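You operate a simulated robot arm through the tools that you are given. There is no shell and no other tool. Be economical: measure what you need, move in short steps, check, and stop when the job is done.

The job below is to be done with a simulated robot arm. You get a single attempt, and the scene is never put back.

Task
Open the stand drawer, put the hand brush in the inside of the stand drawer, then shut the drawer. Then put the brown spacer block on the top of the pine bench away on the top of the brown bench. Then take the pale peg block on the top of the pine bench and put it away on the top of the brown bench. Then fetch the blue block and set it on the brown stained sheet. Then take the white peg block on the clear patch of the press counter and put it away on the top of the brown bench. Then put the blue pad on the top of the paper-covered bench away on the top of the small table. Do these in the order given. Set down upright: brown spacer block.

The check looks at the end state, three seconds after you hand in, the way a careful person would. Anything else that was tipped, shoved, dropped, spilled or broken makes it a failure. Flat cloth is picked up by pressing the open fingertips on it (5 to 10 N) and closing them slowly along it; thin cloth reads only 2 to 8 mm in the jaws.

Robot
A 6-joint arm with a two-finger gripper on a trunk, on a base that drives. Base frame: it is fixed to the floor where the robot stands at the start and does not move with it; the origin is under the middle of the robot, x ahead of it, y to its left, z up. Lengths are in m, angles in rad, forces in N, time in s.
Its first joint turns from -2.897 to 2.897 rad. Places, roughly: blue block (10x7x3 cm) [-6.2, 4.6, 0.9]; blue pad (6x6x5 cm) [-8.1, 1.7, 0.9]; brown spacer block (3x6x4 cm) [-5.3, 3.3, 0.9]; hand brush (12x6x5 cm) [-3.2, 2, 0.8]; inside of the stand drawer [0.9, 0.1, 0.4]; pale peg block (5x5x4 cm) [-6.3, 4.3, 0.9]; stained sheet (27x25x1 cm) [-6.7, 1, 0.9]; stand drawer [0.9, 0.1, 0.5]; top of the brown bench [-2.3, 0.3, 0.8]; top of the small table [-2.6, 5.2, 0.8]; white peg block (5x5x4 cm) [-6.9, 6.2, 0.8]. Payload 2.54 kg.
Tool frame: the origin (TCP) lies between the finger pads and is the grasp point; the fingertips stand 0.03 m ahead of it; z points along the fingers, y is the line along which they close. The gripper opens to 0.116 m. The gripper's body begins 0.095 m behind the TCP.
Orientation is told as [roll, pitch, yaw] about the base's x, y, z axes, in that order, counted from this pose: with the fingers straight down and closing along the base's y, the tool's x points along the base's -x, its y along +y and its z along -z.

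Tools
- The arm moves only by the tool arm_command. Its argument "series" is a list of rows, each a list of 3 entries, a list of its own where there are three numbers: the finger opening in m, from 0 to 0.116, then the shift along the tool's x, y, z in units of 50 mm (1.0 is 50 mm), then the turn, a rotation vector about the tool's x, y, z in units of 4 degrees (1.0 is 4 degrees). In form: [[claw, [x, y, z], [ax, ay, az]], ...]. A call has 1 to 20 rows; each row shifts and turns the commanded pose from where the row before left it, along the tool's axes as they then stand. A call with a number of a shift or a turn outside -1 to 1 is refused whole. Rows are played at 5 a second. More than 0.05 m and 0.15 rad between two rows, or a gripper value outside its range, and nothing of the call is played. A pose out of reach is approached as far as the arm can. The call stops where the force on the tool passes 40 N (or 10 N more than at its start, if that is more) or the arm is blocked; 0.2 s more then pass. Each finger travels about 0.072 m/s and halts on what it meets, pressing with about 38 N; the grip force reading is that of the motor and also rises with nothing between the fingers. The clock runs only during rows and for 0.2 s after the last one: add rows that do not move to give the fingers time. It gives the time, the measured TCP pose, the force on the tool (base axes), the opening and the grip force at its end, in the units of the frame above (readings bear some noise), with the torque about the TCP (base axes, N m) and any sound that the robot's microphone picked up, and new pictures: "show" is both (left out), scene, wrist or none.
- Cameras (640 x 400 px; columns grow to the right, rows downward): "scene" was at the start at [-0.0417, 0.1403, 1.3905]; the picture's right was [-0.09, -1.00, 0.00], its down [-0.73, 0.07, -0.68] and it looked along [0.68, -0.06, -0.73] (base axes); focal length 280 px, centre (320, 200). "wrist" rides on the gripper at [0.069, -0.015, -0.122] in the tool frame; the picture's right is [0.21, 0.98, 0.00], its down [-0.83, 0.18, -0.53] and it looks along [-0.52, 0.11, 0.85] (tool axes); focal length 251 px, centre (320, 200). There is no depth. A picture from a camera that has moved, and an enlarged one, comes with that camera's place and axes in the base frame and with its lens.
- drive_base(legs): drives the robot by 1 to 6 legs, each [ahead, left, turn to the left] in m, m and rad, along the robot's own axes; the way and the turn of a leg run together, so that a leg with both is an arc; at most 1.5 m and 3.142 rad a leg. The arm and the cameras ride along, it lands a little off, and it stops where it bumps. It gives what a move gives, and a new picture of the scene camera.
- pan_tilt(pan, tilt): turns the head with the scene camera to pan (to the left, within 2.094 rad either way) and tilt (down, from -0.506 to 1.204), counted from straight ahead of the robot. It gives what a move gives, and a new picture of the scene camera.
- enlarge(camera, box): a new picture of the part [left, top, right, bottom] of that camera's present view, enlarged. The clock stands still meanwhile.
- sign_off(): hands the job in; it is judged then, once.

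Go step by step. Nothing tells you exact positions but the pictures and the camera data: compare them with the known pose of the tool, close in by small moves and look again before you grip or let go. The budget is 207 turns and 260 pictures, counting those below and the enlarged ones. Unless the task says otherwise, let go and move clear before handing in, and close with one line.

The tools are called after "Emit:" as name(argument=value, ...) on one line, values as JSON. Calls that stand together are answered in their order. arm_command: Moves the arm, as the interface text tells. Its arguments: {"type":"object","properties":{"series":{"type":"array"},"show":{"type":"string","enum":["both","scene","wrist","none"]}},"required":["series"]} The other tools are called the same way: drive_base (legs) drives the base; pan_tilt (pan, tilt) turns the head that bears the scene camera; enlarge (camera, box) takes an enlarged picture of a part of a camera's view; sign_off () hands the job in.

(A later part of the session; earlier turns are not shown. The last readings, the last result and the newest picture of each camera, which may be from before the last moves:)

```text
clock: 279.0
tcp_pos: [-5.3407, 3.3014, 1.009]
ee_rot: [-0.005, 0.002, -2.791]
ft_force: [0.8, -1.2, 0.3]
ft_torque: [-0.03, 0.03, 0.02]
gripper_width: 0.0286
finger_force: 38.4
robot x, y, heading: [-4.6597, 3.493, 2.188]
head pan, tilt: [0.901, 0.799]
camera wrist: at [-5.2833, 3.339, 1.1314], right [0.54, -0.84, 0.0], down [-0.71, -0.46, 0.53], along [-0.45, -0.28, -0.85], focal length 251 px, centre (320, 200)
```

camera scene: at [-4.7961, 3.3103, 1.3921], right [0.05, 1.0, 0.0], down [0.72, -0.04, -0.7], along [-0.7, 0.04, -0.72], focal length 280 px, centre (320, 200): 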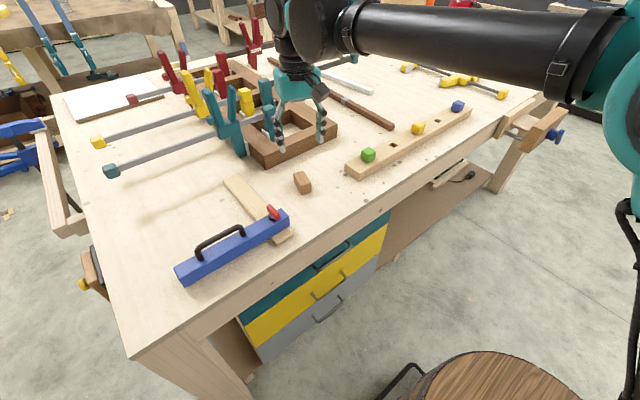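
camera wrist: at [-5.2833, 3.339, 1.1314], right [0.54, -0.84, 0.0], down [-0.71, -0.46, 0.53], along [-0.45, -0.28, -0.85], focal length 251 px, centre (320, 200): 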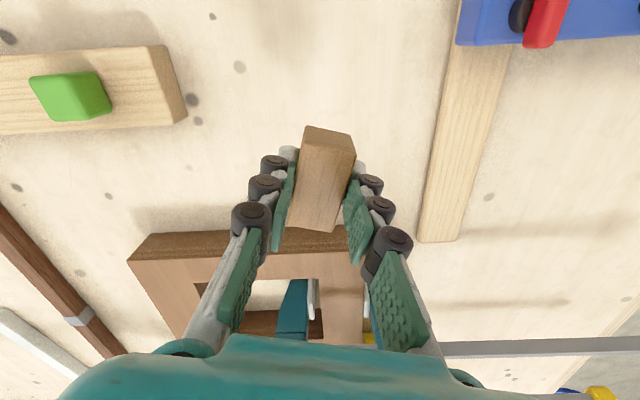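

The spacer is held upright at 28.6 mm. I'll raise and retract, back out and go round to the far side of the brown bench.

Emit:
arm_command(series=[[0.015, [0, 0, -1], [0, 0, 0]], [0.015, [0, 0, -1], [0, 0, 0]], [0.015, [0, 0, -1], [0, 0, 0]], [0.015, [0, 0, -0.9], [0, 0, 0]], [0.015, [1, 0, 0], [0, 0, 0]], [0.015, [1, 0, 0], [0, 0, 0]]], show="none")

Emit:
drive_base(legs=[[-0.85, 0, 0.01], [0, 1.05, 0], [0, 0, 3.14]])

Emit:
pan_tilt(pan=0.5, tilt=0.45)

```text
clock: 280.4
tcp_pos: [-5.2461, 3.3345, 1.2047]
ee_rot: [-0.002, 0.002, -2.79]
ft_force: [-1.4, -0.4, -1.8]
ft_torque: [0.01, -0.08, -0.02]
gripper_width: 0.0284
finger_force: 37.9
robot x, y, heading: [-4.6635, 3.4929, 2.185]
head pan, tilt: [0.901, 0.799]
```

```text
clock: 297.3
tcp_pos: [-4.4254, 2.3447, 1.204]
ee_rot: [-0.002, 0.001, 0.35]
ft_force: [-0.4, 0.2, -0.5]
ft_torque: [0.01, 0.03, 0.0]
gripper_width: 0.0284
finger_force: 37.8
robot x, y, heading: [-5.008, 2.1854, -0.961]
head pan, tilt: [0.901, 0.799]
camera scene: at [-4.8777, 2.3644, 1.3921], right [-0.06, -1.0, 0.0], down [-0.72, 0.04, -0.7], along [0.7, -0.04, -0.72], focal length 280 px, centre (320, 200)
```

scene: 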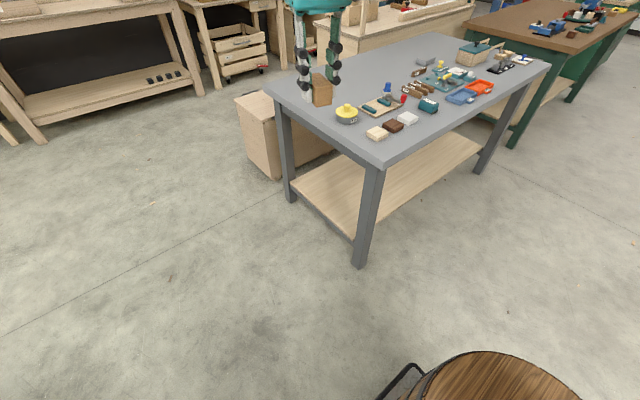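

```text
clock: 298.1
tcp_pos: [-4.4252, 2.3439, 1.2038]
ee_rot: [-0.004, 0.001, 0.349]
ft_force: [-0.1, -0.1, 0.1]
ft_torque: [-0.03, 0.01, 0.02]
gripper_width: 0.0285
finger_force: 38.5
robot x, y, heading: [-5.011, 2.1886, -0.959]
head pan, tilt: [0.499, 0.45]
camera scene: at [-4.8758, 2.3284, 1.4225], right [-0.44, -0.9, 0.0], down [-0.39, 0.19, -0.9], along [0.81, -0.4, -0.44], focal length 280 px, centre (320, 200)
```

scene: 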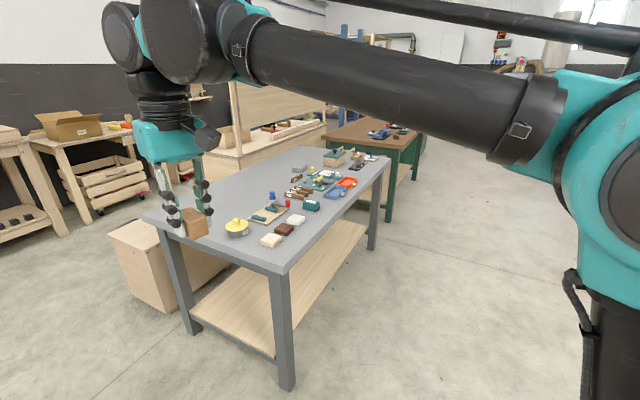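

Emit:
drive_base(legs=[[1.5, 0, 0.01], [1.45, 0, 0]])

Emit:
pan_tilt(pan=1.1, tilt=0.7)

```text
clock: 312.4
tcp_pos: [-2.7089, -0.0679, 1.2048]
ee_rot: [-0.003, 0.002, 0.361]
ft_force: [-0.1, 1.1, -0.3]
ft_torque: [0.03, 0.0, -0.03]
gripper_width: 0.0285
finger_force: 38.1
robot x, y, heading: [-3.2969, -0.2315, -0.939]
head pan, tilt: [0.499, 0.45]
camera scene: at [-3.1593, -0.0881, 1.4225], right [-0.43, -0.9, 0.0], down [-0.39, 0.19, -0.9], along [0.81, -0.39, -0.44], focal length 280 px, centre (320, 200)
```

scene: 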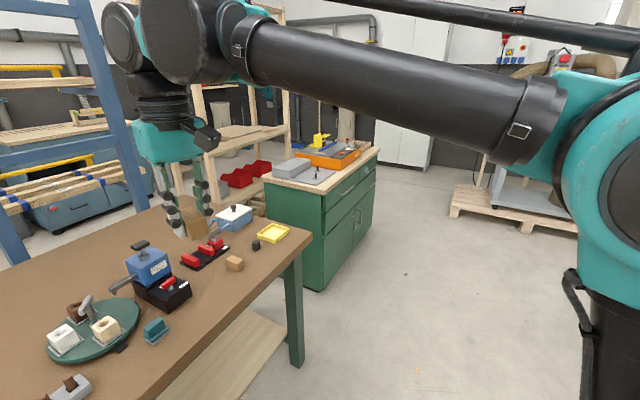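

```text
clock: 313.4
tcp_pos: [-2.7084, -0.068, 1.2053]
ee_rot: [-0.005, 0.002, 0.361]
ft_force: [-0.5, 0.4, -0.2]
ft_torque: [0.0, 0.01, -0.02]
gripper_width: 0.0286
finger_force: 37.6
robot x, y, heading: [-3.297, -0.2309, -0.943]
head pan, tilt: [1.1, 0.7]
camera scene: at [-3.1583, -0.0354, 1.4004], right [0.15, -0.99, 0.0], down [-0.64, -0.1, -0.77], along [0.76, 0.12, -0.64], focal length 280 px, centre (320, 200)
```

scene: 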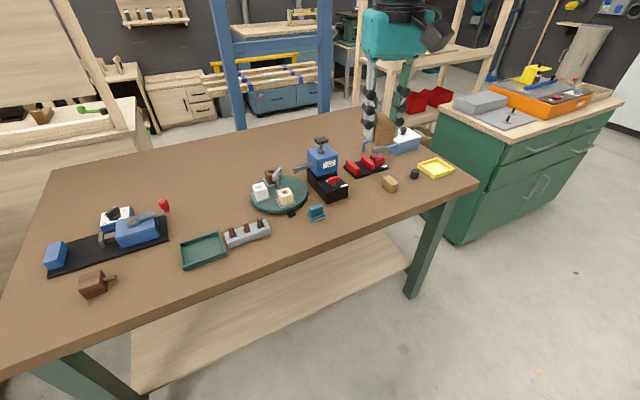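

The bench has a clear patch around n −1.66, l 1.9, left of the round tray. I'll pull alongside and move the spacer above that spot.

Emit:
drive_base(legs=[[0, 0.36, 0]])

Emit:
arm_command(series=[[0.015, [-0.249, 0.921, 0], [0, 0, 0]], [0.015, [-0.249, 0.921, 0], [0, 0, 0]], [0.015, [-0.249, 0.921, 0], [0, 0, 0]], [0.015, [-0.249, 0.921, 0], [0, 0, 0]], [0.015, [-0.249, 0.921, 0], [0, 0, 0]], [0.015, [-0.249, 0.921, 0], [0, 0, 0]], [0.015, [-0.249, 0.921, 0], [0, 0, 0]], [0.015, [-0.249, 0.921, 0], [0, 0, 0]], [0.015, [-0.249, 0.921, 0], [0, 0, 0]], [0.015, [0, 0, 0.8], [0, 0, 0]], [0.015, [0, 0, 0.8], [0, 0, 0]], [0.015, [0, 0, 0.8], [0, 0, 0]], [0.015, [0, 0, 0.8], [0, 0, 0]], [0.015, [0, 0, 0.8], [0, 0, 0]], [0.015, [0, 0, 0], [0, 0, 0]]])

```text
clock: 315.8
tcp_pos: [-2.4112, 0.1462, 1.2045]
ee_rot: [-0.003, 0.001, 0.36]
ft_force: [-0.3, 0.6, 0.4]
ft_torque: [0.01, 0.03, -0.01]
gripper_width: 0.0289
finger_force: 38.2
robot x, y, heading: [-2.9923, -0.0169, -0.949]
head pan, tilt: [1.1, 0.7]
camera scene: at [-2.8612, 0.1785, 1.4003], right [0.15, -0.99, 0.0], down [-0.64, -0.1, -0.76], along [0.76, 0.12, -0.64], focal length 280 px, centre (320, 200)
```

scene: 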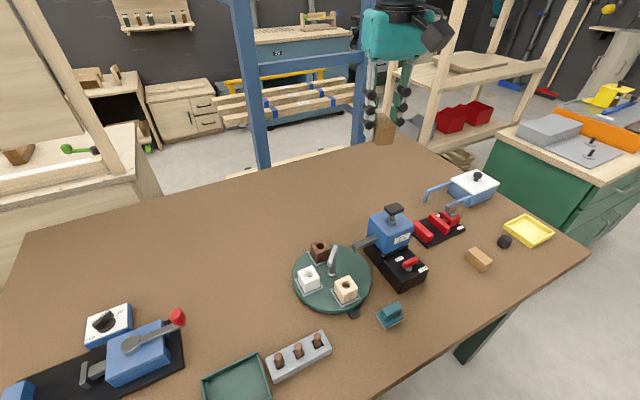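

```text
clock: 319.0
tcp_pos: [-2.4913, 0.4718, 0.9491]
ee_rot: [-0.004, 0.002, 0.359]
ft_force: [0.3, -0.2, -1.0]
ft_torque: [0.0, 0.02, -0.03]
gripper_width: 0.0287
finger_force: 38.4
out of reach, approached as far as the arm can: row 6, 7, 8, 9
robot x, y, heading: [-2.9979, -0.0181, -0.946]
head pan, tilt: [1.1, 0.7]
camera scene: at [-2.8613, 0.1785, 1.4003], right [0.15, -0.99, 0.0], down [-0.64, -0.1, -0.76], along [0.76, 0.12, -0.64], focal length 280 px, centre (320, 200)
camera wrist: at [-2.552, 0.434, 1.0712], right [-0.54, 0.84, 0.0], down [0.71, 0.46, 0.53], along [0.45, 0.29, -0.85], focal length 251 px, centre (320, 200)
```

scene: 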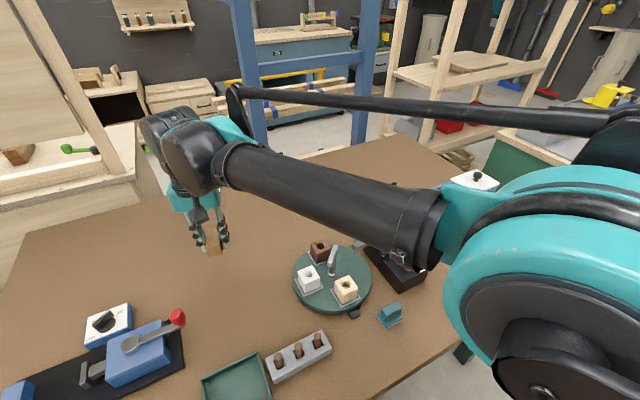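
wrist: 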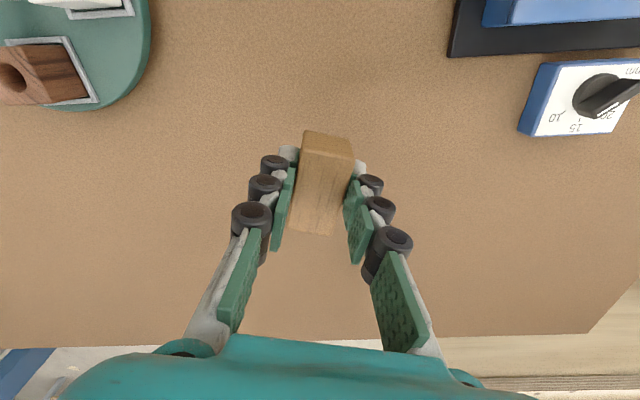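

It hangs over a clear patch, so I'll lower until light contact.

Emit:
arm_command(series=[[0.015, [0, 0, 0.7], [0, 0, 0]], [0.015, [0, 0, 0.5], [0, 0, 0]], [0.015, [0, 0, 0.2], [0, 0, 0]], [0.015, [0, 0, 0.1], [0, 0, 0]], [0.015, [0, 0, 0], [0, 0, 0]]], show="wrist")

```text
clock: 320.2
tcp_pos: [-2.4921, 0.4723, 0.8747]
ee_rot: [-0.005, 0.002, 0.361]
ft_force: [-0.4, 0.3, 0.2]
ft_torque: [0.01, -0.01, -0.01]
gripper_width: 0.0286
finger_force: 37.7
robot x, y, heading: [-2.9945, -0.0153, -0.947]
head pan, tilt: [1.1, 0.7]
camera wrist: at [-2.5529, 0.4341, 0.9963], right [-0.54, 0.84, 0.0], down [0.71, 0.46, 0.53], along [0.45, 0.29, -0.85], focal length 251 px, centre (320, 200)
```

wrist: 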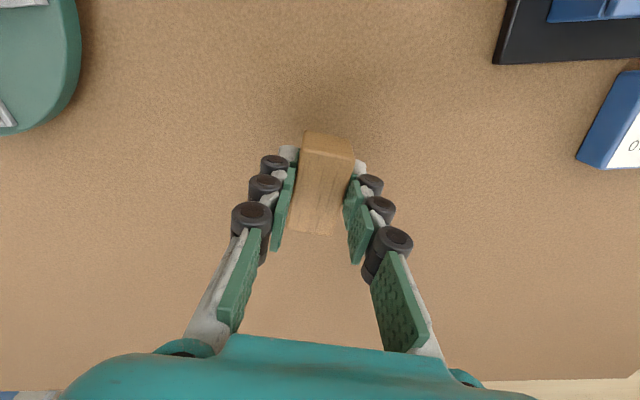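

Emit:
arm_command(series=[[0.015, [0, 0, 0.2], [0, 0, 0]], [0.015, [0, 0, 0.1], [0, 0, 0]], [0.015, [0, 0, 0.1], [0, 0, 0]], [0.015, [0, 0, 0.1], [0, 0, 0]], [0.015, [0, 0, 0.08], [0, 0, 0]], [0.015, [0, 0, 0.08], [0, 0, 0]], [0.015, [0, 0, 0], [0, 0, 0]]], show="wrist")

```text
clock: 321.8
tcp_pos: [-2.4922, 0.4706, 0.8415]
ee_rot: [-0.003, 0.004, 0.36]
ft_force: [-0.9, 0.5, -0.6]
ft_torque: [0.01, -0.01, 0.02]
gripper_width: 0.029
finger_force: 37.6
robot x, y, heading: [-2.9974, -0.0206, -0.945]
head pan, tilt: [1.1, 0.7]
camera wrist: at [-2.5527, 0.434, 0.9635], right [-0.54, 0.84, 0.0], down [0.71, 0.46, 0.53], along [0.45, 0.29, -0.85], focal length 251 px, centre (320, 200)
```

wrist: 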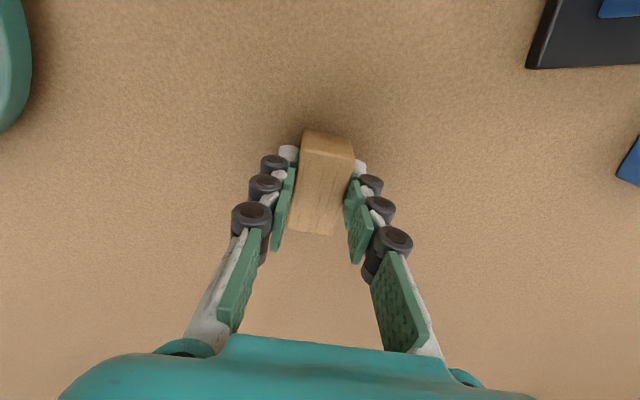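

Emit:
arm_command(series=[[0.015, [0, 0, 0.1], [0, 0, 0]], [0.015, [0, 0, 0.08], [0, 0, 0]], [0.015, [0, 0, 0.06], [0, 0, 0]], [0.015, [0, 0, 0.06], [0, 0, 0]], [0.015, [0, 0, 0.06], [0, 0, 0]], [0.015, [0, 0, 0.06], [0, 0, 0]], [0.015, [0, 0, 0.06], [0, 0, 0]], [0.015, [0, 0, 0], [0, 0, 0]]], show="wrist")

```text
clock: 322.7
tcp_pos: [-2.4927, 0.4725, 0.8309]
ee_rot: [-0.001, 0.002, 0.359]
ft_force: [-2.9, -0.6, 9.9]
ft_torque: [-0.01, 0.16, -0.01]
gripper_width: 0.0286
finger_force: 37.7
robot x, y, heading: [-2.9953, -0.0197, -0.946]
head pan, tilt: [1.1, 0.7]
stopped in row 4: the force on the tool passed its limit at 44 N (the readings are from after the stop); the commanded pose is now the measured one
camera wrist: at [-2.5531, 0.4341, 0.9517], right [-0.54, 0.84, 0.0], down [0.71, 0.46, 0.53], along [0.45, 0.29, -0.85], focal length 251 px, centre (320, 200)
```

wrist: 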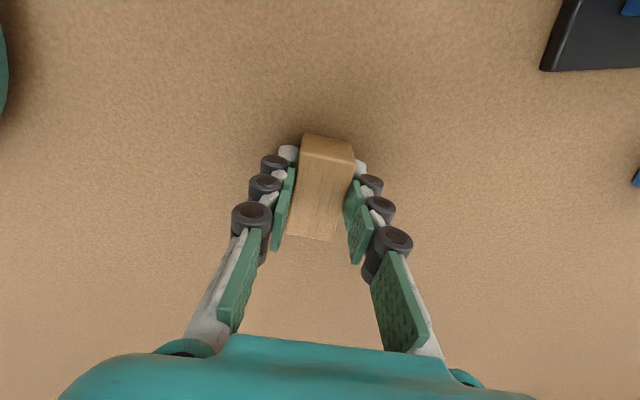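

It's on the bench, so I'll release and rise.

Emit:
arm_command(series=[[0.035, [0, 0, 0], [0, 0, 0]], [0.05, [0, 0, 0], [0, 0, 0]], [0.06, [0, 0, 0], [0, 0, 0]], [0.06, [0, 0, -0.5], [0, 0, 0]], [0.06, [0, 0, -0.9], [0, 0, 0]], [0.06, [0, 0, -1], [0, 0, 0]], [0.06, [0, 0, -1], [0, 0, 0]], [0.06, [0, 0, -1], [0, 0, 0]], [0.06, [0, 0, -1], [0, 0, 0]], [0.06, [0, 0, -1], [0, 0, 0]]])

```text
clock: 324.9
tcp_pos: [-2.491, 0.4736, 1.1495]
ee_rot: [-0.004, 0.001, 0.36]
ft_force: [-0.2, -0.2, -0.1]
ft_torque: [0.06, -0.02, 0.02]
gripper_width: 0.06
finger_force: 0.1
robot x, y, heading: [-2.9962, -0.0201, -0.946]
head pan, tilt: [1.1, 0.7]
camera scene: at [-2.8613, 0.1783, 1.4004], right [0.15, -0.99, 0.0], down [-0.64, -0.1, -0.76], along [0.76, 0.12, -0.64], focal length 280 px, centre (320, 200)
camera wrist: at [-2.5521, 0.4358, 1.2716], right [-0.54, 0.84, 0.0], down [0.71, 0.46, 0.53], along [0.45, 0.29, -0.85], focal length 251 px, centre (320, 200)
```

scene: 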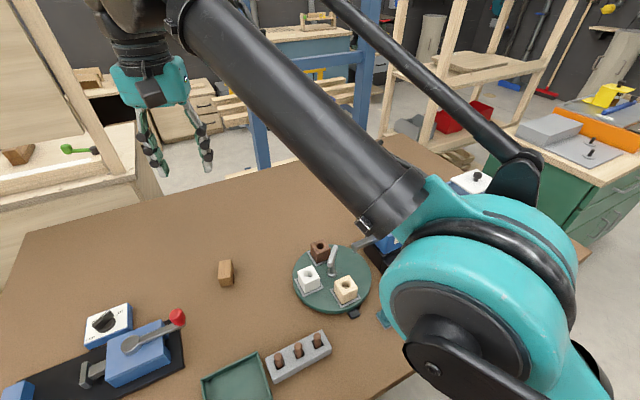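
wrist: 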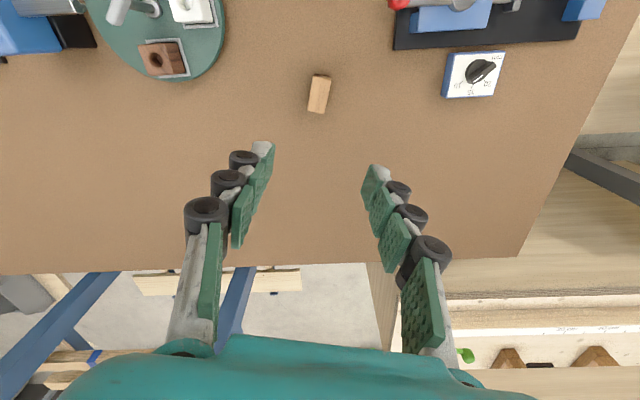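

The spacer stands upright on the bench. Next is the pale peg block, so I'll retract and drive back around.

Emit:
arm_command(series=[[0.06, [1, 0, 0], [0, 0, 0]], [0.06, [1, 0, -0.5], [0, 0, 0]], [0.06, [0.6, 0, -0.5], [0, 0, 0]]], show="none")

Emit:
drive_base(legs=[[0, -0.4, 0], [-1.5, 0, 0], [-1.45, 0, 0], [0, 0, -3.14], [0, -1.3, 0], [1.3, 0, 0]])

Emit:
pan_tilt(pan=0.6, tilt=0.5)

```text
refused: row 2 steps farther than a row can; nothing moved
```

```text
clock: 360.7
tcp_pos: [-5.3223, 3.4483, 1.1488]
ee_rot: [0.0, 0.002, -2.755]
ft_force: [-0.2, 0.0, 1.0]
ft_torque: [0.0, 0.02, -0.06]
gripper_width: 0.0601
finger_force: 0.1
robot x, y, heading: [-4.8283, 3.9518, 2.222]
head pan, tilt: [1.1, 0.7]
camera scene: at [-4.9619, 3.7479, 1.4003], right [-0.18, 0.98, 0.0], down [0.63, 0.11, -0.76], along [-0.75, -0.14, -0.64], focal length 280 px, centre (320, 200)
```

scene: 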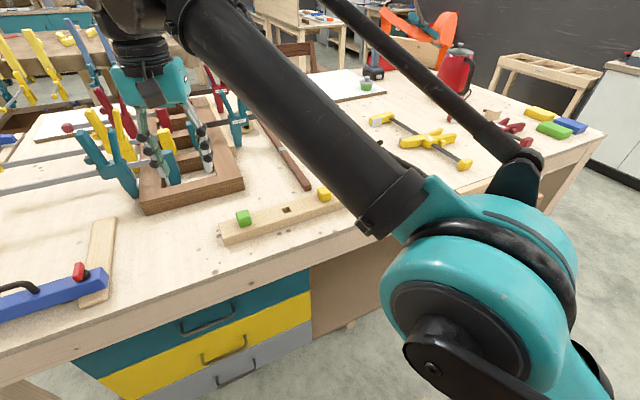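

```text
clock: 361.6
tcp_pos: [-5.3215, 3.4476, 1.1491]
ee_rot: [-0.002, 0.002, -2.757]
ft_force: [0.2, 0.8, 0.7]
ft_torque: [-0.01, 0.0, -0.01]
gripper_width: 0.0599
finger_force: 0.1
robot x, y, heading: [-4.8294, 3.9505, 2.22]
head pan, tilt: [0.6, 0.499]
camera scene: at [-4.9647, 3.7916, 1.418], right [0.31, 0.95, 0.0], down [0.45, -0.15, -0.88], along [-0.83, 0.28, -0.48], focal length 280 px, centre (320, 200)
```

scene: 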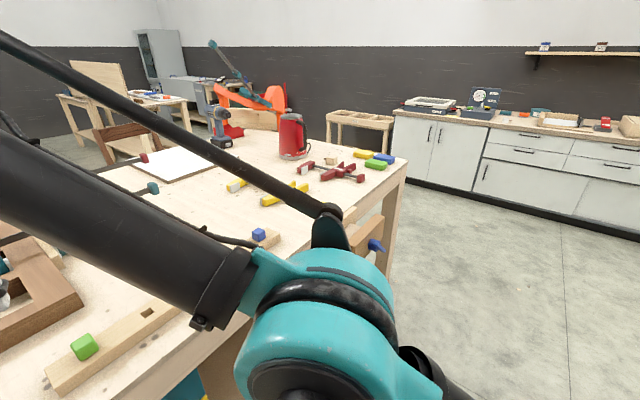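

Driving went fine, but the arm retraction was refused. I can see the pale peg block and the blue block near the bench's far end. I'll raise and retract the arm now, then drive on.

Emit:
arm_command(series=[[0.1, [0, 0, -0.9], [0, 0, 0]], [0.1, [0.9, 0, 0], [0, 0, 0]], [0.1, [0.9, 0, 0], [0, 0, 0]]], show="none")

Emit:
drive_base(legs=[[1.0, 0, -0.02]])

Emit:
pan_tilt(pan=1.2, tilt=0.65)

```text
clock: 362.4
tcp_pos: [-5.2338, 3.4894, 1.1746]
ee_rot: [-0.001, 0.001, -2.757]
ft_force: [0.0, -0.1, -0.4]
ft_torque: [0.04, -0.06, 0.0]
gripper_width: 0.1002
finger_force: 0.1
out of reach, approached as far as the arm can: row 1
robot x, y, heading: [-4.8331, 3.9518, 2.222]
head pan, tilt: [0.6, 0.499]
```

```text
clock: 367.6
tcp_pos: [-5.8336, 4.2995, 1.1752]
ee_rot: [-0.003, 0.001, -2.786]
ft_force: [0.2, -0.1, -1.0]
ft_torque: [0.01, -0.01, 0.0]
gripper_width: 0.1001
finger_force: 0.1
robot x, y, heading: [-5.4202, 4.748, 2.191]
head pan, tilt: [0.6, 0.499]
camera scene: at [-5.5577, 4.5928, 1.4181], right [0.34, 0.94, 0.0], down [0.45, -0.16, -0.88], along [-0.83, 0.3, -0.48], focal length 280 px, centre (320, 200)
```

scene: 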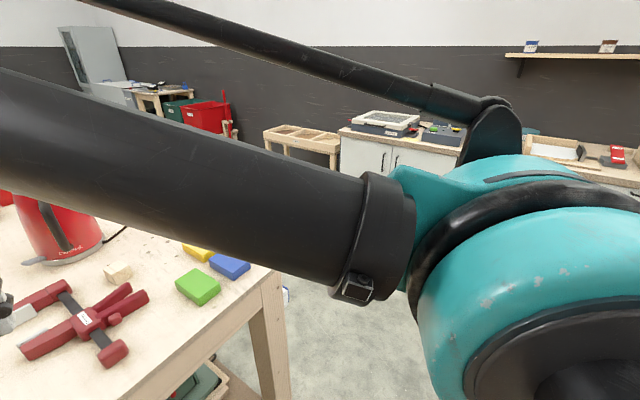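

```text
clock: 368.6
tcp_pos: [-5.8341, 4.2996, 1.1763]
ee_rot: [-0.002, 0.001, -2.786]
ft_force: [-0.7, 0.4, 0.5]
ft_torque: [-0.01, 0.0, 0.01]
gripper_width: 0.1002
finger_force: 0.0
robot x, y, heading: [-5.4191, 4.7508, 2.192]
head pan, tilt: [1.201, 0.649]
camera scene: at [-5.5563, 4.5402, 1.4047], right [-0.25, 0.97, 0.0], down [0.59, 0.15, -0.8], along [-0.77, -0.2, -0.6], focal length 280 px, centre (320, 200)
```

scene: 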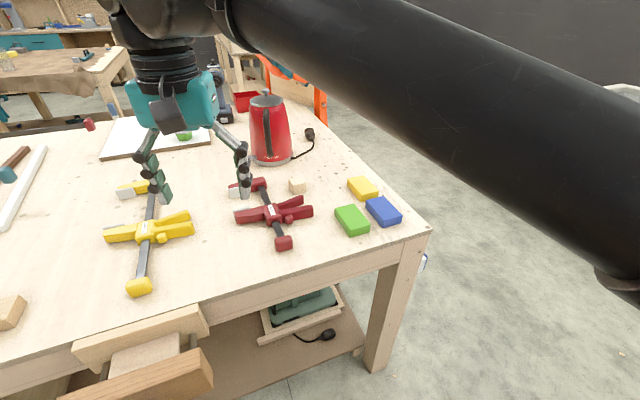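

The pale peg sits between the red clamp and the kettle at about (-6.245, 4.286). I'll move the base in closer and look.

Emit:
drive_base(legs=[[0.1, 0.23, 0]])

Emit:
arm_command(series=[[0.1, [0, 0, 0], [0, 0, 0]]], show="wrist")

Emit:
enlarge(camera="scene", box=[200, 120, 440, 280])

```text
clock: 370.4
tcp_pos: [-6.0788, 4.2462, 1.1768]
ee_rot: [-0.001, 0.001, -2.784]
ft_force: [0.2, -0.7, 0.9]
ft_torque: [0.01, 0.02, 0.03]
gripper_width: 0.0999
finger_force: 0.1
robot x, y, heading: [-5.6678, 4.6946, 2.193]
head pan, tilt: [1.201, 0.649]
camera scene: at [-5.8017, 4.4877, 1.4047], right [-0.25, 0.97, 0.0], down [0.59, 0.15, -0.8], along [-0.77, -0.2, -0.6], focal length 280 px, centre (320, 200)
```

scene: 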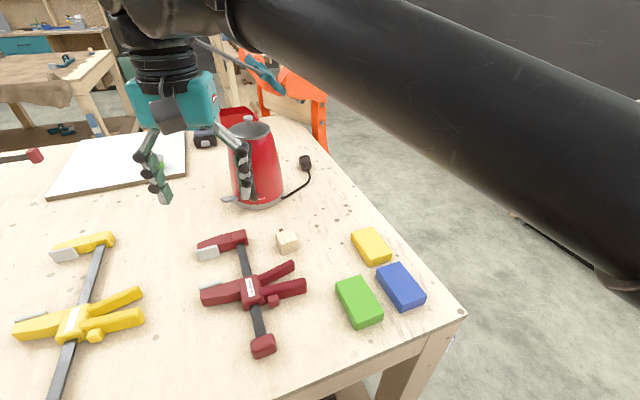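

```text
clock: 370.8
tcp_pos: [-6.0791, 4.2463, 1.1759]
ee_rot: [-0.003, 0.002, -2.784]
ft_force: [-0.6, -0.1, 0.1]
ft_torque: [0.01, 0.01, -0.04]
gripper_width: 0.1
finger_force: 0.0
robot x, y, heading: [-5.6581, 4.6962, 2.195]
head pan, tilt: [1.201, 0.649]
camera wrist: at [-6.0214, 4.285, 1.2974], right [0.54, -0.84, 0.0], down [-0.71, -0.46, 0.53], along [-0.45, -0.29, -0.85], focal length 251 px, centre (320, 200)
```

wrist: 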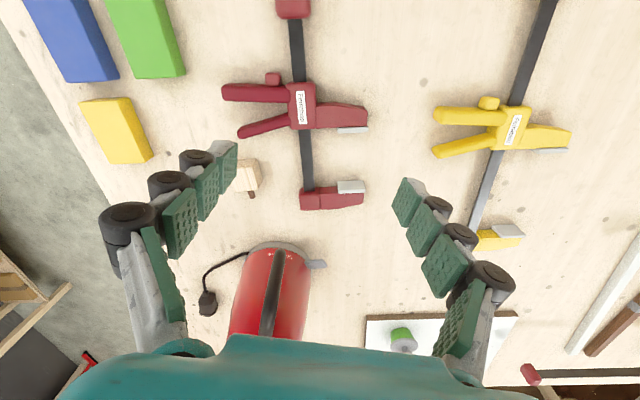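

```text
2.50 times, centred on (320, 200) of scene
camera zoom: at [-5.8017, 4.4877, 1.4047], right [-0.25, 0.97, 0.0], down [0.59, 0.15, -0.8], along [-0.77, -0.2, -0.6], focal length 700 px, centre (320, 200)
```

zoom: 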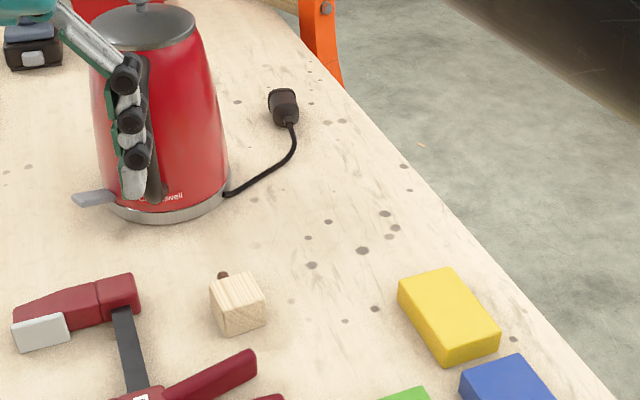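

Emit:
arm_command(series=[[0.1, [-0.6, -0.4, 0], [0, 0, 0]], [0.1, [-0.6, -0.4, 0], [0, 0, 0]], [0.1, [-0.6, -0.4, 0], [0, 0, 0]], [0.1, [-0.6, -0.4, 0], [0, 0, 0]], [0.1, [-0.6, -0.4, 0], [0, 0, 0]], [0.1, [0, 0, 0.7], [0, 0, 0]], [0.1, [0, 0, 0.7], [0, 0, 0]], [0.1, [0, 0, 0], [0, 0, 0]]], show="wrist")

```text
clock: 372.6
tcp_pos: [-6.2561, 4.287, 1.1052]
ee_rot: [-0.003, 0.002, -2.784]
ft_force: [-0.2, 0.4, 0.1]
ft_torque: [0.01, 0.02, 0.0]
gripper_width: 0.1002
finger_force: 0.0
robot x, y, heading: [-5.6621, 4.6981, 2.191]
head pan, tilt: [1.201, 0.649]
camera wrist: at [-6.198, 4.3262, 1.2271], right [0.54, -0.84, 0.0], down [-0.71, -0.46, 0.53], along [-0.45, -0.29, -0.85], focal length 251 px, centre (320, 200)
```

wrist: 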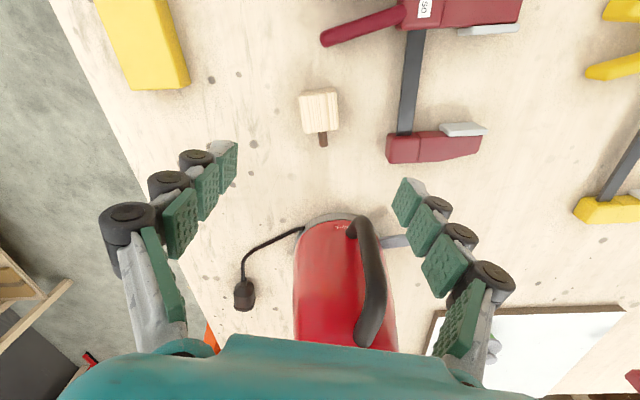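

Emit:
enlarge(camera="wrist", box=[280, 70, 360, 160])

```text
4.44 times, centred on (320, 115) of wrist
camera zoom: at [-6.198, 4.3262, 1.2271], right [0.54, -0.84, 0.0], down [-0.71, -0.46, 0.53], along [-0.45, -0.29, -0.85], focal length 1118 px, centre (320, 578)
```

zoom: 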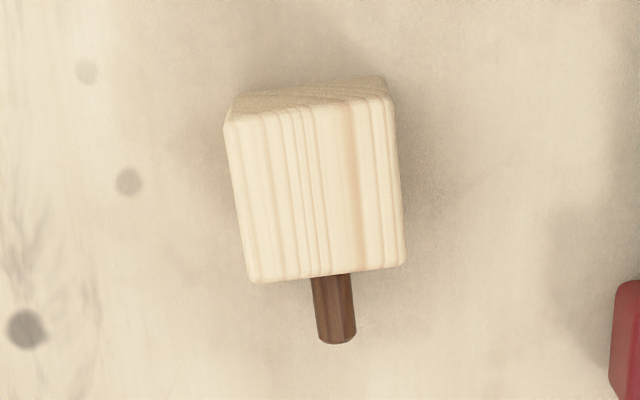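

The pale block's centre is at (-6.261, 4.286) with faces at −51°, and its small peg points away from the robot. I'll align and descend with a 75 mm opening to miss the red clamp.

Emit:
arm_command(series=[[0.075, [0, 0, 0], [0, 0, -0.94]], [0.075, [0, 0, 0], [0, 0, -0.94]], [0.075, [0, 0, 0], [0, 0, -0.94]], [0.075, [0, 0, 0], [0, 0, -0.94]], [0.075, [0, 0, 0], [0, 0, -0.94]], [0.075, [0, 0, 0.9], [0, 0, 0]], [0.075, [0, 0, 0.9], [0, 0, 0]], [0.075, [0, 0, 0.9], [0, 0, 0]], [0.075, [0, 0, 0], [0, 0, 0]]], show="wrist")

```text
clock: 374.6
tcp_pos: [-6.2546, 4.2871, 0.9682]
ee_rot: [-0.001, 0.001, -2.455]
ft_force: [-0.5, 0.2, -0.3]
ft_torque: [0.02, 0.0, 0.03]
gripper_width: 0.0751
finger_force: 0.1
robot x, y, heading: [-5.664, 4.6991, 2.197]
head pan, tilt: [1.201, 0.649]
camera wrist: at [-6.2127, 4.3427, 1.0907], right [0.78, -0.62, 0.0], down [-0.52, -0.67, 0.53], along [-0.33, -0.42, -0.85], focal length 251 px, centre (320, 200)
```

wrist: 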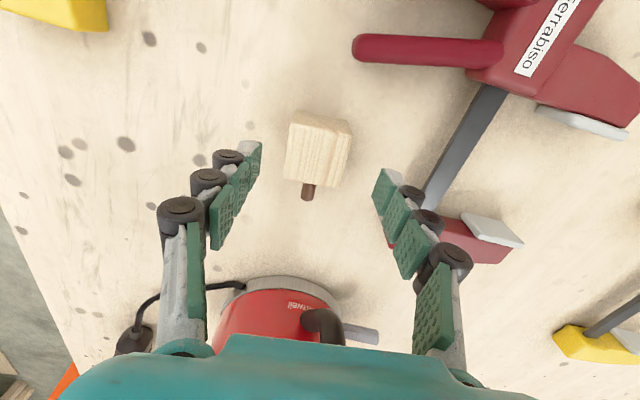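

Emit:
arm_command(series=[[0.075, [0, -0.1, 0.6], [0, 0, 0]], [0.075, [0, 0, 0.5], [0, 0, 0]], [0.06, [0, 0, 0], [0, 0, 0]], [0.03, [0, 0, 0], [0, 0, 0]], [0.03, [0, 0, 0], [0, 0, 0]], [0.03, [0, 0, 0], [0, 0, 0]], [0.03, [0, 0, -0.3], [0, 0, 0]], [0.03, [0, 0, -0.8], [0, 0, 0]], [0.03, [0, 0, -0.9], [0, 0, 0]], [0.03, [0, 0, 0], [0, 0, 0]]], show="wrist")

```text
clock: 376.8
tcp_pos: [-6.2569, 4.2901, 1.016]
ee_rot: [-0.001, 0.003, -2.456]
ft_force: [0.0, -0.5, -1.2]
ft_torque: [0.02, -0.02, -0.03]
gripper_width: 0.0436
finger_force: 38.5
robot x, y, heading: [-5.6645, 4.6971, 2.193]
head pan, tilt: [1.201, 0.649]
camera wrist: at [-6.2156, 4.3459, 1.1372], right [0.78, -0.62, 0.0], down [-0.52, -0.67, 0.53], along [-0.33, -0.42, -0.85], focal length 251 px, centre (320, 200)
```

wrist: 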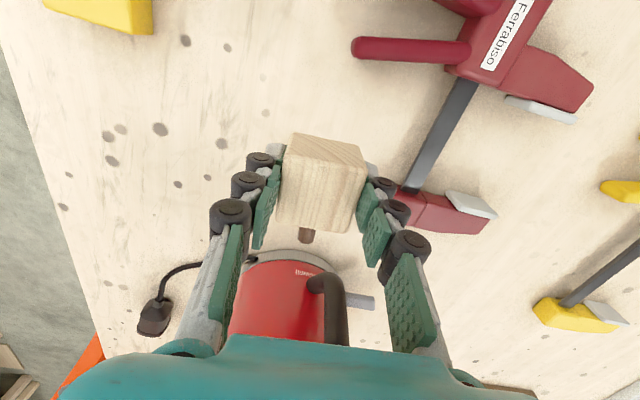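

The pale peg block is held at 43.6 mm. I'll lift, retract and drive the same route to the brown bench.

Emit:
arm_command(series=[[0.03, [0, 0, -1], [0, 0, 0]], [0.03, [0, 0, -1], [0, 0, 0]], [0.03, [0, 0, -1], [0, 0, 0]], [0.03, [0, 0, -0.6], [0, 0, 0]], [0.03, [1, 0, 0], [0, 0, 0]], [0.03, [1, 0, 0], [0, 0, 0]], [0.03, [1, 0, 0], [0, 0, 0]]], show="none")

Emit:
drive_base(legs=[[0, -0.35, 0], [-1.25, 0, 0], [-1.17, 0, 0], [0, 1.28, 0], [0, 0, 3.14]])

```text
clock: 378.4
tcp_pos: [-6.1356, 4.3883, 1.1826]
ee_rot: [-0.002, 0.004, -2.455]
ft_force: [-1.1, -0.7, -0.9]
ft_torque: [0.1, -0.04, -0.02]
gripper_width: 0.0432
finger_force: 38.1
out of reach, approached as far as the arm can: row 4
robot x, y, heading: [-5.6655, 4.6966, 2.194]
head pan, tilt: [1.201, 0.649]
```

```text
clock: 405.4
tcp_pos: [-4.5586, 2.5467, 1.183]
ee_rot: [0.0, 0.001, 0.755]
ft_force: [0.5, -0.6, -0.4]
ft_torque: [0.03, 0.01, -0.04]
gripper_width: 0.0437
finger_force: 38.3
robot x, y, heading: [-5.005, 2.2069, -0.879]
head pan, tilt: [1.201, 0.649]
camera scene: at [-4.8879, 2.4206, 1.4047], right [0.32, -0.95, 0.0], down [-0.57, -0.19, -0.8], along [0.76, 0.25, -0.6], focal length 280 px, centre (320, 200)
```

scene: 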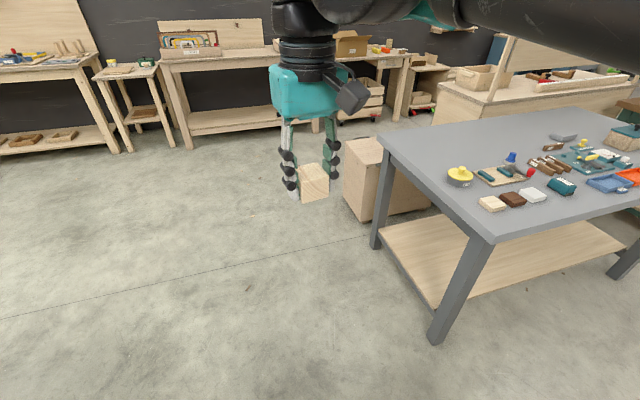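

Emit:
drive_base(legs=[[0, 0, -0.066], [1.5, 0, 0], [1.45, 0, 0], [0, 0.4, 0]])

Emit:
arm_command(series=[[0.03, [0, 0, 0], [0, 0, 0]]], show="wrist")

```text
clock: 422.3
tcp_pos: [-2.4871, 0.3105, 1.183]
ee_rot: [0.0, 0.002, 0.665]
ft_force: [0.5, 0.2, -0.5]
ft_torque: [0.01, -0.01, -0.01]
gripper_width: 0.0435
finger_force: 38.2
robot x, y, heading: [-2.9648, 0.0143, -0.962]
head pan, tilt: [1.201, 0.649]
camera scene: at [-2.8265, 0.2151, 1.4047], right [0.23, -0.97, 0.0], down [-0.59, -0.14, -0.8], along [0.78, 0.18, -0.6], focal length 280 px, centre (320, 200)
```

scene: 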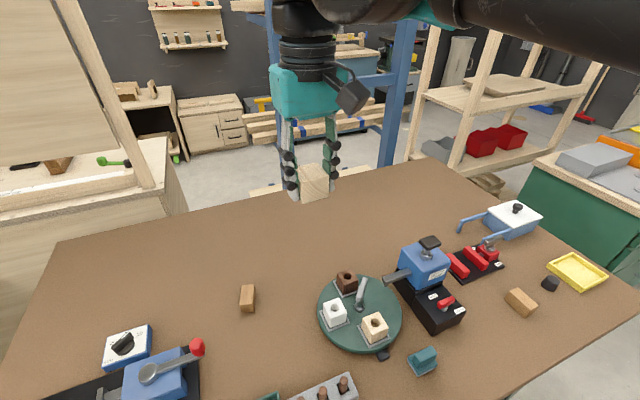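

```text
clock: 422.7
tcp_pos: [-2.4883, 0.3115, 1.1834]
ee_rot: [0.0, 0.002, 0.667]
ft_force: [0.2, -0.2, -0.3]
ft_torque: [0.01, -0.04, 0.02]
gripper_width: 0.0439
finger_force: 38.1
robot x, y, heading: [-2.9602, 0.0139, -0.967]
head pan, tilt: [1.201, 0.649]
camera wrist: at [-2.5341, 0.2575, 1.3051], right [-0.77, 0.64, 0.0], down [0.54, 0.65, 0.53], along [0.34, 0.41, -0.85], focal length 251 px, centre (320, 200)
```

wrist: 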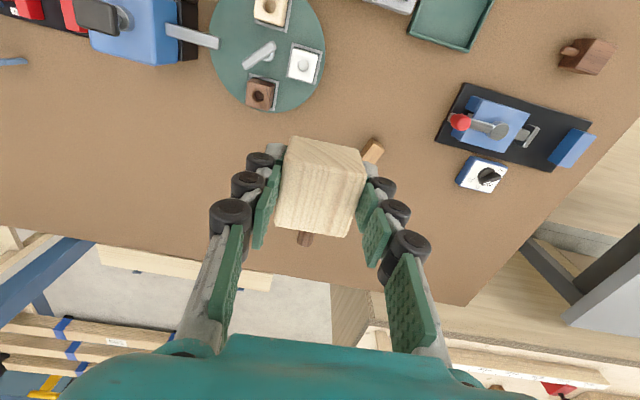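

Emit:
arm_command(series=[[0.03, [0, 0, 0.9], [0, 0, 0]], [0.03, [0, 0, 0.9], [0, 0, 0]], [0.03, [0, 0, 0.9], [0, 0, 0]], [0.03, [0, 0, 0.9], [0, 0, 0]], [0.03, [-0.86, -0.15, 0], [0, 0, 0]], [0.03, [-0.86, -0.15, 0], [0, 0, 0]], [0.03, [-0.86, -0.15, 0], [0, 0, 0]], [0.03, [-0.86, -0.15, 0], [0, 0, 0]], [0.03, [-0.86, -0.15, 0], [0, 0, 0]], [0.03, [0, 0, 0], [0, 0, 0]]])

```text
clock: 424.9
tcp_pos: [-2.2964, 0.4148, 1.0037]
ee_rot: [-0.002, 0.0, 0.667]
ft_force: [-0.3, 1.0, -0.3]
ft_torque: [0.03, 0.03, 0.01]
gripper_width: 0.0432
finger_force: 38.1
robot x, y, heading: [-2.9659, 0.0123, -0.965]
head pan, tilt: [1.201, 0.649]
camera scene: at [-2.8266, 0.215, 1.4047], right [0.23, -0.97, 0.0], down [-0.59, -0.14, -0.8], along [0.78, 0.18, -0.6], focal length 280 px, centre (320, 200)
camera wrist: at [-2.342, 0.3611, 1.1252], right [-0.77, 0.64, 0.0], down [0.54, 0.65, 0.53], along [0.34, 0.41, -0.85], focal length 251 px, centre (320, 200)
```

scene: 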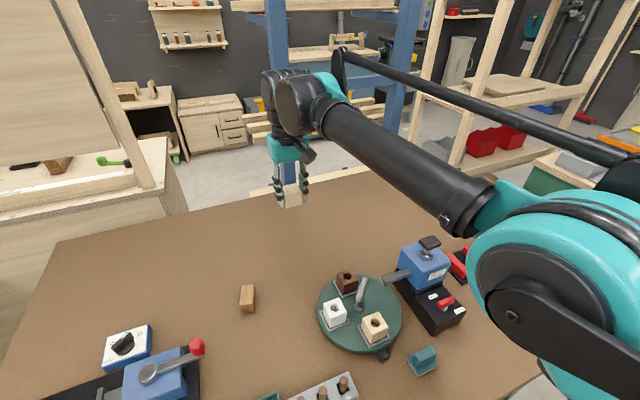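
wrist: 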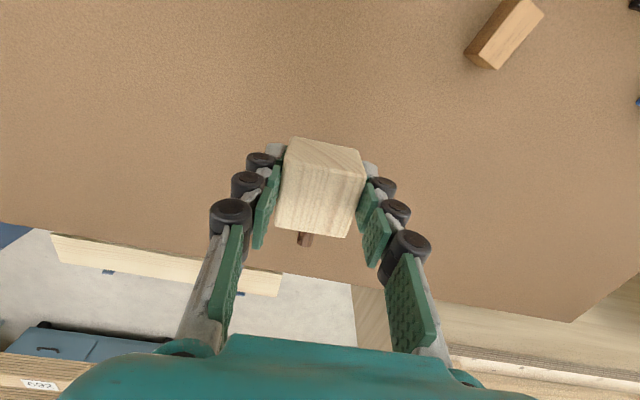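

Emit:
arm_command(series=[[0.03, [0, 0, 0.9], [0, 0, 0]], [0.03, [0, 0, 0.9], [0, 0, 0]], [0.03, [0, 0, 0.8], [0, 0, 0]], [0.03, [0, 0, 0.55], [0, 0, 0]], [0.03, [0, 0, 0.1], [0, 0, 0]], [0.03, [0, 0, 0.06], [0, 0, 0]], [0.03, [0, 0, 0.06], [0, 0, 0]], [0.03, [0, 0, 0.06], [0, 0, 0]], [0.03, [0, 0, 0.06], [0, 0, 0]], [0.03, [0, 0, 0.06], [0, 0, 0]], [0.03, [0, 0, 0.06], [0, 0, 0]], [0.03, [0, 0, 0.06], [0, 0, 0]]], show="wrist")

```text
clock: 427.0
tcp_pos: [-2.2961, 0.4152, 0.8293]
ee_rot: [-0.002, 0.001, 0.666]
ft_force: [-4.0, -2.4, 15.0]
ft_torque: [-0.03, 0.2, 0.06]
gripper_width: 0.0434
finger_force: 38.1
robot x, y, heading: [-2.9665, 0.0092, -0.97]
head pan, tilt: [1.201, 0.649]
stopped in row 10: the force on the tool passed its limit at 47 N (the readings are from after the stop); the commanded pose is now the measured one
camera wrist: at [-2.3423, 0.3598, 0.9514], right [-0.77, 0.64, 0.0], down [0.54, 0.65, 0.53], along [0.34, 0.41, -0.85], focal length 251 px, centre (320, 200)
```

wrist: 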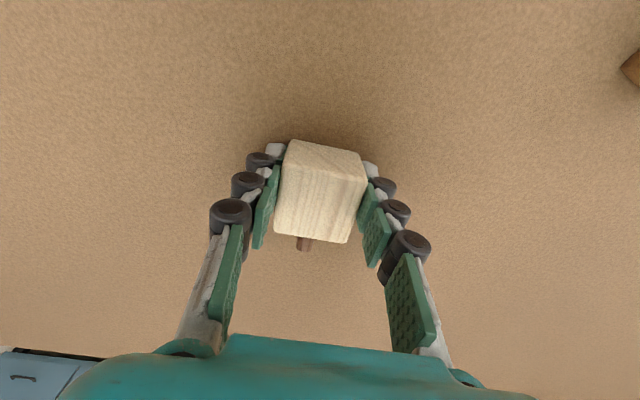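

It's on the bench. I'll release, rise and retract, then head back for the blue block.

Emit:
arm_command(series=[[0.055, [0, 0, 0], [0, 0, 0]], [0.07, [0, 0, 0], [0, 0, 0]], [0.07, [0, 0, 0], [0, 0, 0]], [0.07, [0, 0, -0.5], [0, 0, 0]], [0.07, [0, 0, -0.9], [0, 0, 0]], [0.07, [0, 0, -1], [0, 0, 0]], [0.07, [0, 0, -1], [0, 0, 0]], [0.07, [0.5, 0, -0.8], [0, 0, 0]], [0.07, [0.5, 0, -0.8], [0, 0, 0]], [0.07, [0.5, 0, -0.8], [0, 0, 0]], [0.07, [0.9, 0, 0], [0, 0, 0]], [0.07, [0.9, 0, 0], [0, 0, 0]], [0.07, [0.9, 0, 0], [0, 0, 0]]])

```text
clock: 429.8
tcp_pos: [-2.4601, 0.2856, 1.1198]
ee_rot: [-0.001, 0.001, 0.666]
ft_force: [1.1, -0.1, 0.2]
ft_torque: [-0.02, 0.05, 0.03]
gripper_width: 0.07
finger_force: 0.0
robot x, y, heading: [-2.9637, 0.0168, -0.967]
head pan, tilt: [1.201, 0.649]
camera scene: at [-2.8262, 0.2154, 1.4046], right [0.23, -0.97, 0.0], down [-0.59, -0.14, -0.8], along [0.77, 0.18, -0.6], focal length 280 px, centre (320, 200)
camera wrist: at [-2.5067, 0.2314, 1.2417], right [-0.77, 0.64, 0.0], down [0.54, 0.65, 0.53], along [0.34, 0.41, -0.85], focal length 251 px, centre (320, 200)
```

scene: 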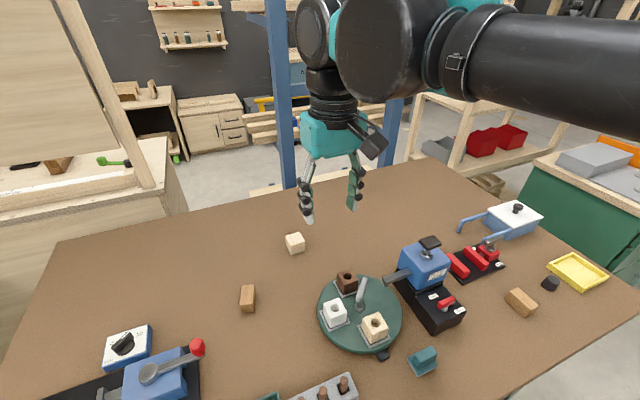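
wrist: 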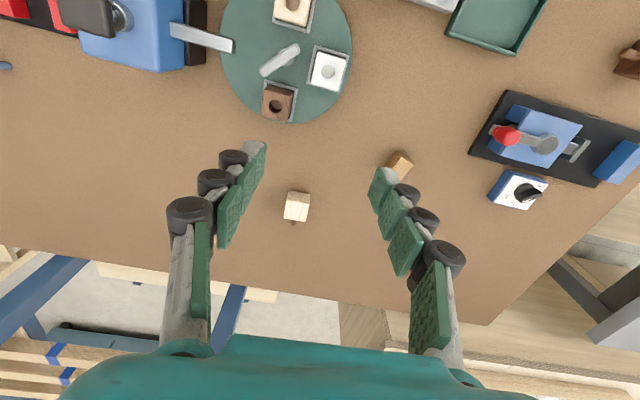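

The pale block is placed. I'll drive back to the pine bench for the blue block.

Emit:
drive_base(legs=[[0, -0.42, 0.022], [-1.5, 0, 0], [-1.45, 0, 0], [0, 0, -3.14], [0, -1.3, 0], [1.3, 0, 0]])

Emit:
pan_tilt(pan=1.0, tilt=0.7)

```text
clock: 465.7
tcp_pos: [-5.3193, 3.6434, 1.1191]
ee_rot: [-0.002, 0.001, -2.372]
ft_force: [0.1, 0.4, 0.0]
ft_torque: [0.02, 0.0, -0.01]
gripper_width: 0.0697
finger_force: 0.2
robot x, y, heading: [-4.8384, 3.9672, 2.274]
head pan, tilt: [1.201, 0.649]
camera scene: at [-4.9644, 3.7451, 1.4047], right [-0.33, 0.94, 0.0], down [0.57, 0.2, -0.8], along [-0.75, -0.26, -0.6], focal length 280 px, centre (320, 200)
```

scene: 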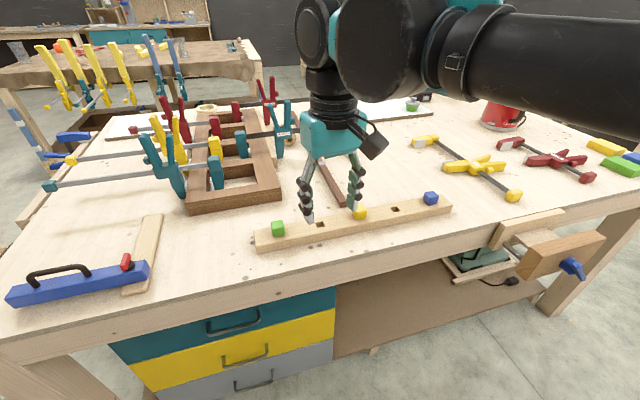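

```text
clock: 466.4
tcp_pos: [-5.3195, 3.6423, 1.1193]
ee_rot: [-0.002, 0.002, -2.373]
ft_force: [0.3, 0.0, -0.3]
ft_torque: [-0.02, 0.04, -0.01]
gripper_width: 0.0701
finger_force: 0.1
robot x, y, heading: [-4.843, 3.9693, 2.275]
head pan, tilt: [1.0, 0.7]
camera scene: at [-4.9666, 3.7623, 1.4004], right [-0.14, 0.99, 0.0], down [0.64, 0.09, -0.77], along [-0.76, -0.1, -0.64], focal length 280 px, centre (320, 200)
```

scene: 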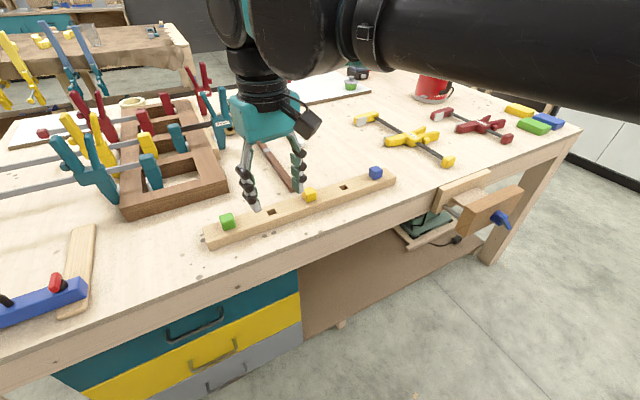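

Emit:
drive_base(legs=[[0, 0, -0.08], [1.2, 0, 0], [0, 0.15, 0]])

Emit:
arm_command(series=[[0.1, [0, 0, 0], [0, 0, 0]]], show="wrist")

```text
clock: 473.9
tcp_pos: [-6.1664, 4.5881, 1.1199]
ee_rot: [-0.002, 0.001, -2.478]
ft_force: [0.6, -0.4, -0.5]
ft_torque: [0.04, -0.01, -0.02]
gripper_width: 0.07
finger_force: 0.1
robot x, y, heading: [-5.6581, 4.8609, 2.166]
head pan, tilt: [1.0, 0.7]
camera scene: at [-5.8029, 4.6706, 1.4003], right [-0.03, 1.0, 0.0], down [0.64, 0.02, -0.76], along [-0.76, -0.02, -0.64], focal length 280 px, centre (320, 200)
```

scene: 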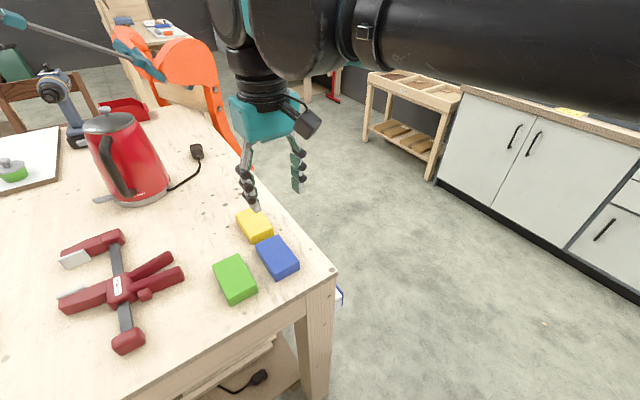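

```text
clock: 474.4
tcp_pos: [-6.1668, 4.589, 1.1214]
ee_rot: [-0.001, 0.002, -2.479]
ft_force: [-0.5, 0.6, -0.4]
ft_torque: [0.0, -0.02, 0.0]
gripper_width: 0.0999
finger_force: 0.1
robot x, y, heading: [-5.6598, 4.8618, 2.174]
head pan, tilt: [1.0, 0.7]
camera wrist: at [-6.1229, 4.6439, 1.2421], right [0.77, -0.64, 0.0], down [-0.54, -0.65, 0.53], along [-0.34, -0.41, -0.85], focal length 251 px, centre (320, 200)
```

wrist: 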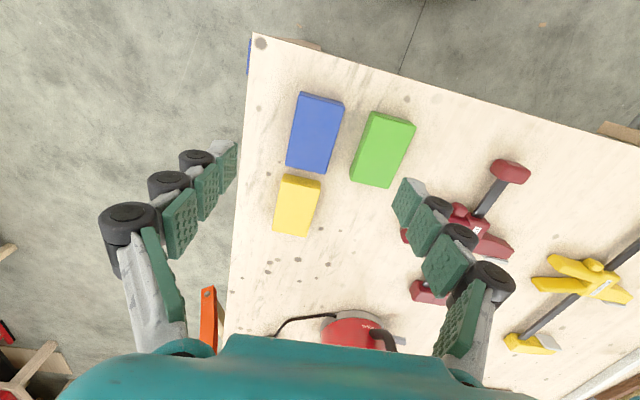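

Emit:
enlarge(camera="wrist", box=[260, 70, 420, 250])

```text
2.22 times, centred on (340, 160) of wrist
camera zoom: at [-6.1229, 4.6439, 1.2421], right [0.77, -0.64, 0.0], down [-0.54, -0.65, 0.53], along [-0.34, -0.41, -0.85], focal length 559 px, centre (276, 289)
```

zoom: 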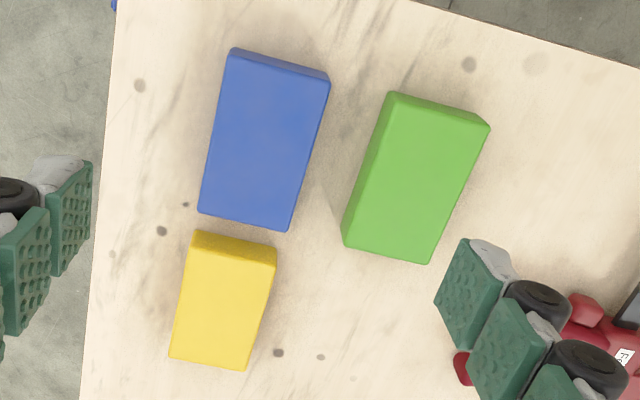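

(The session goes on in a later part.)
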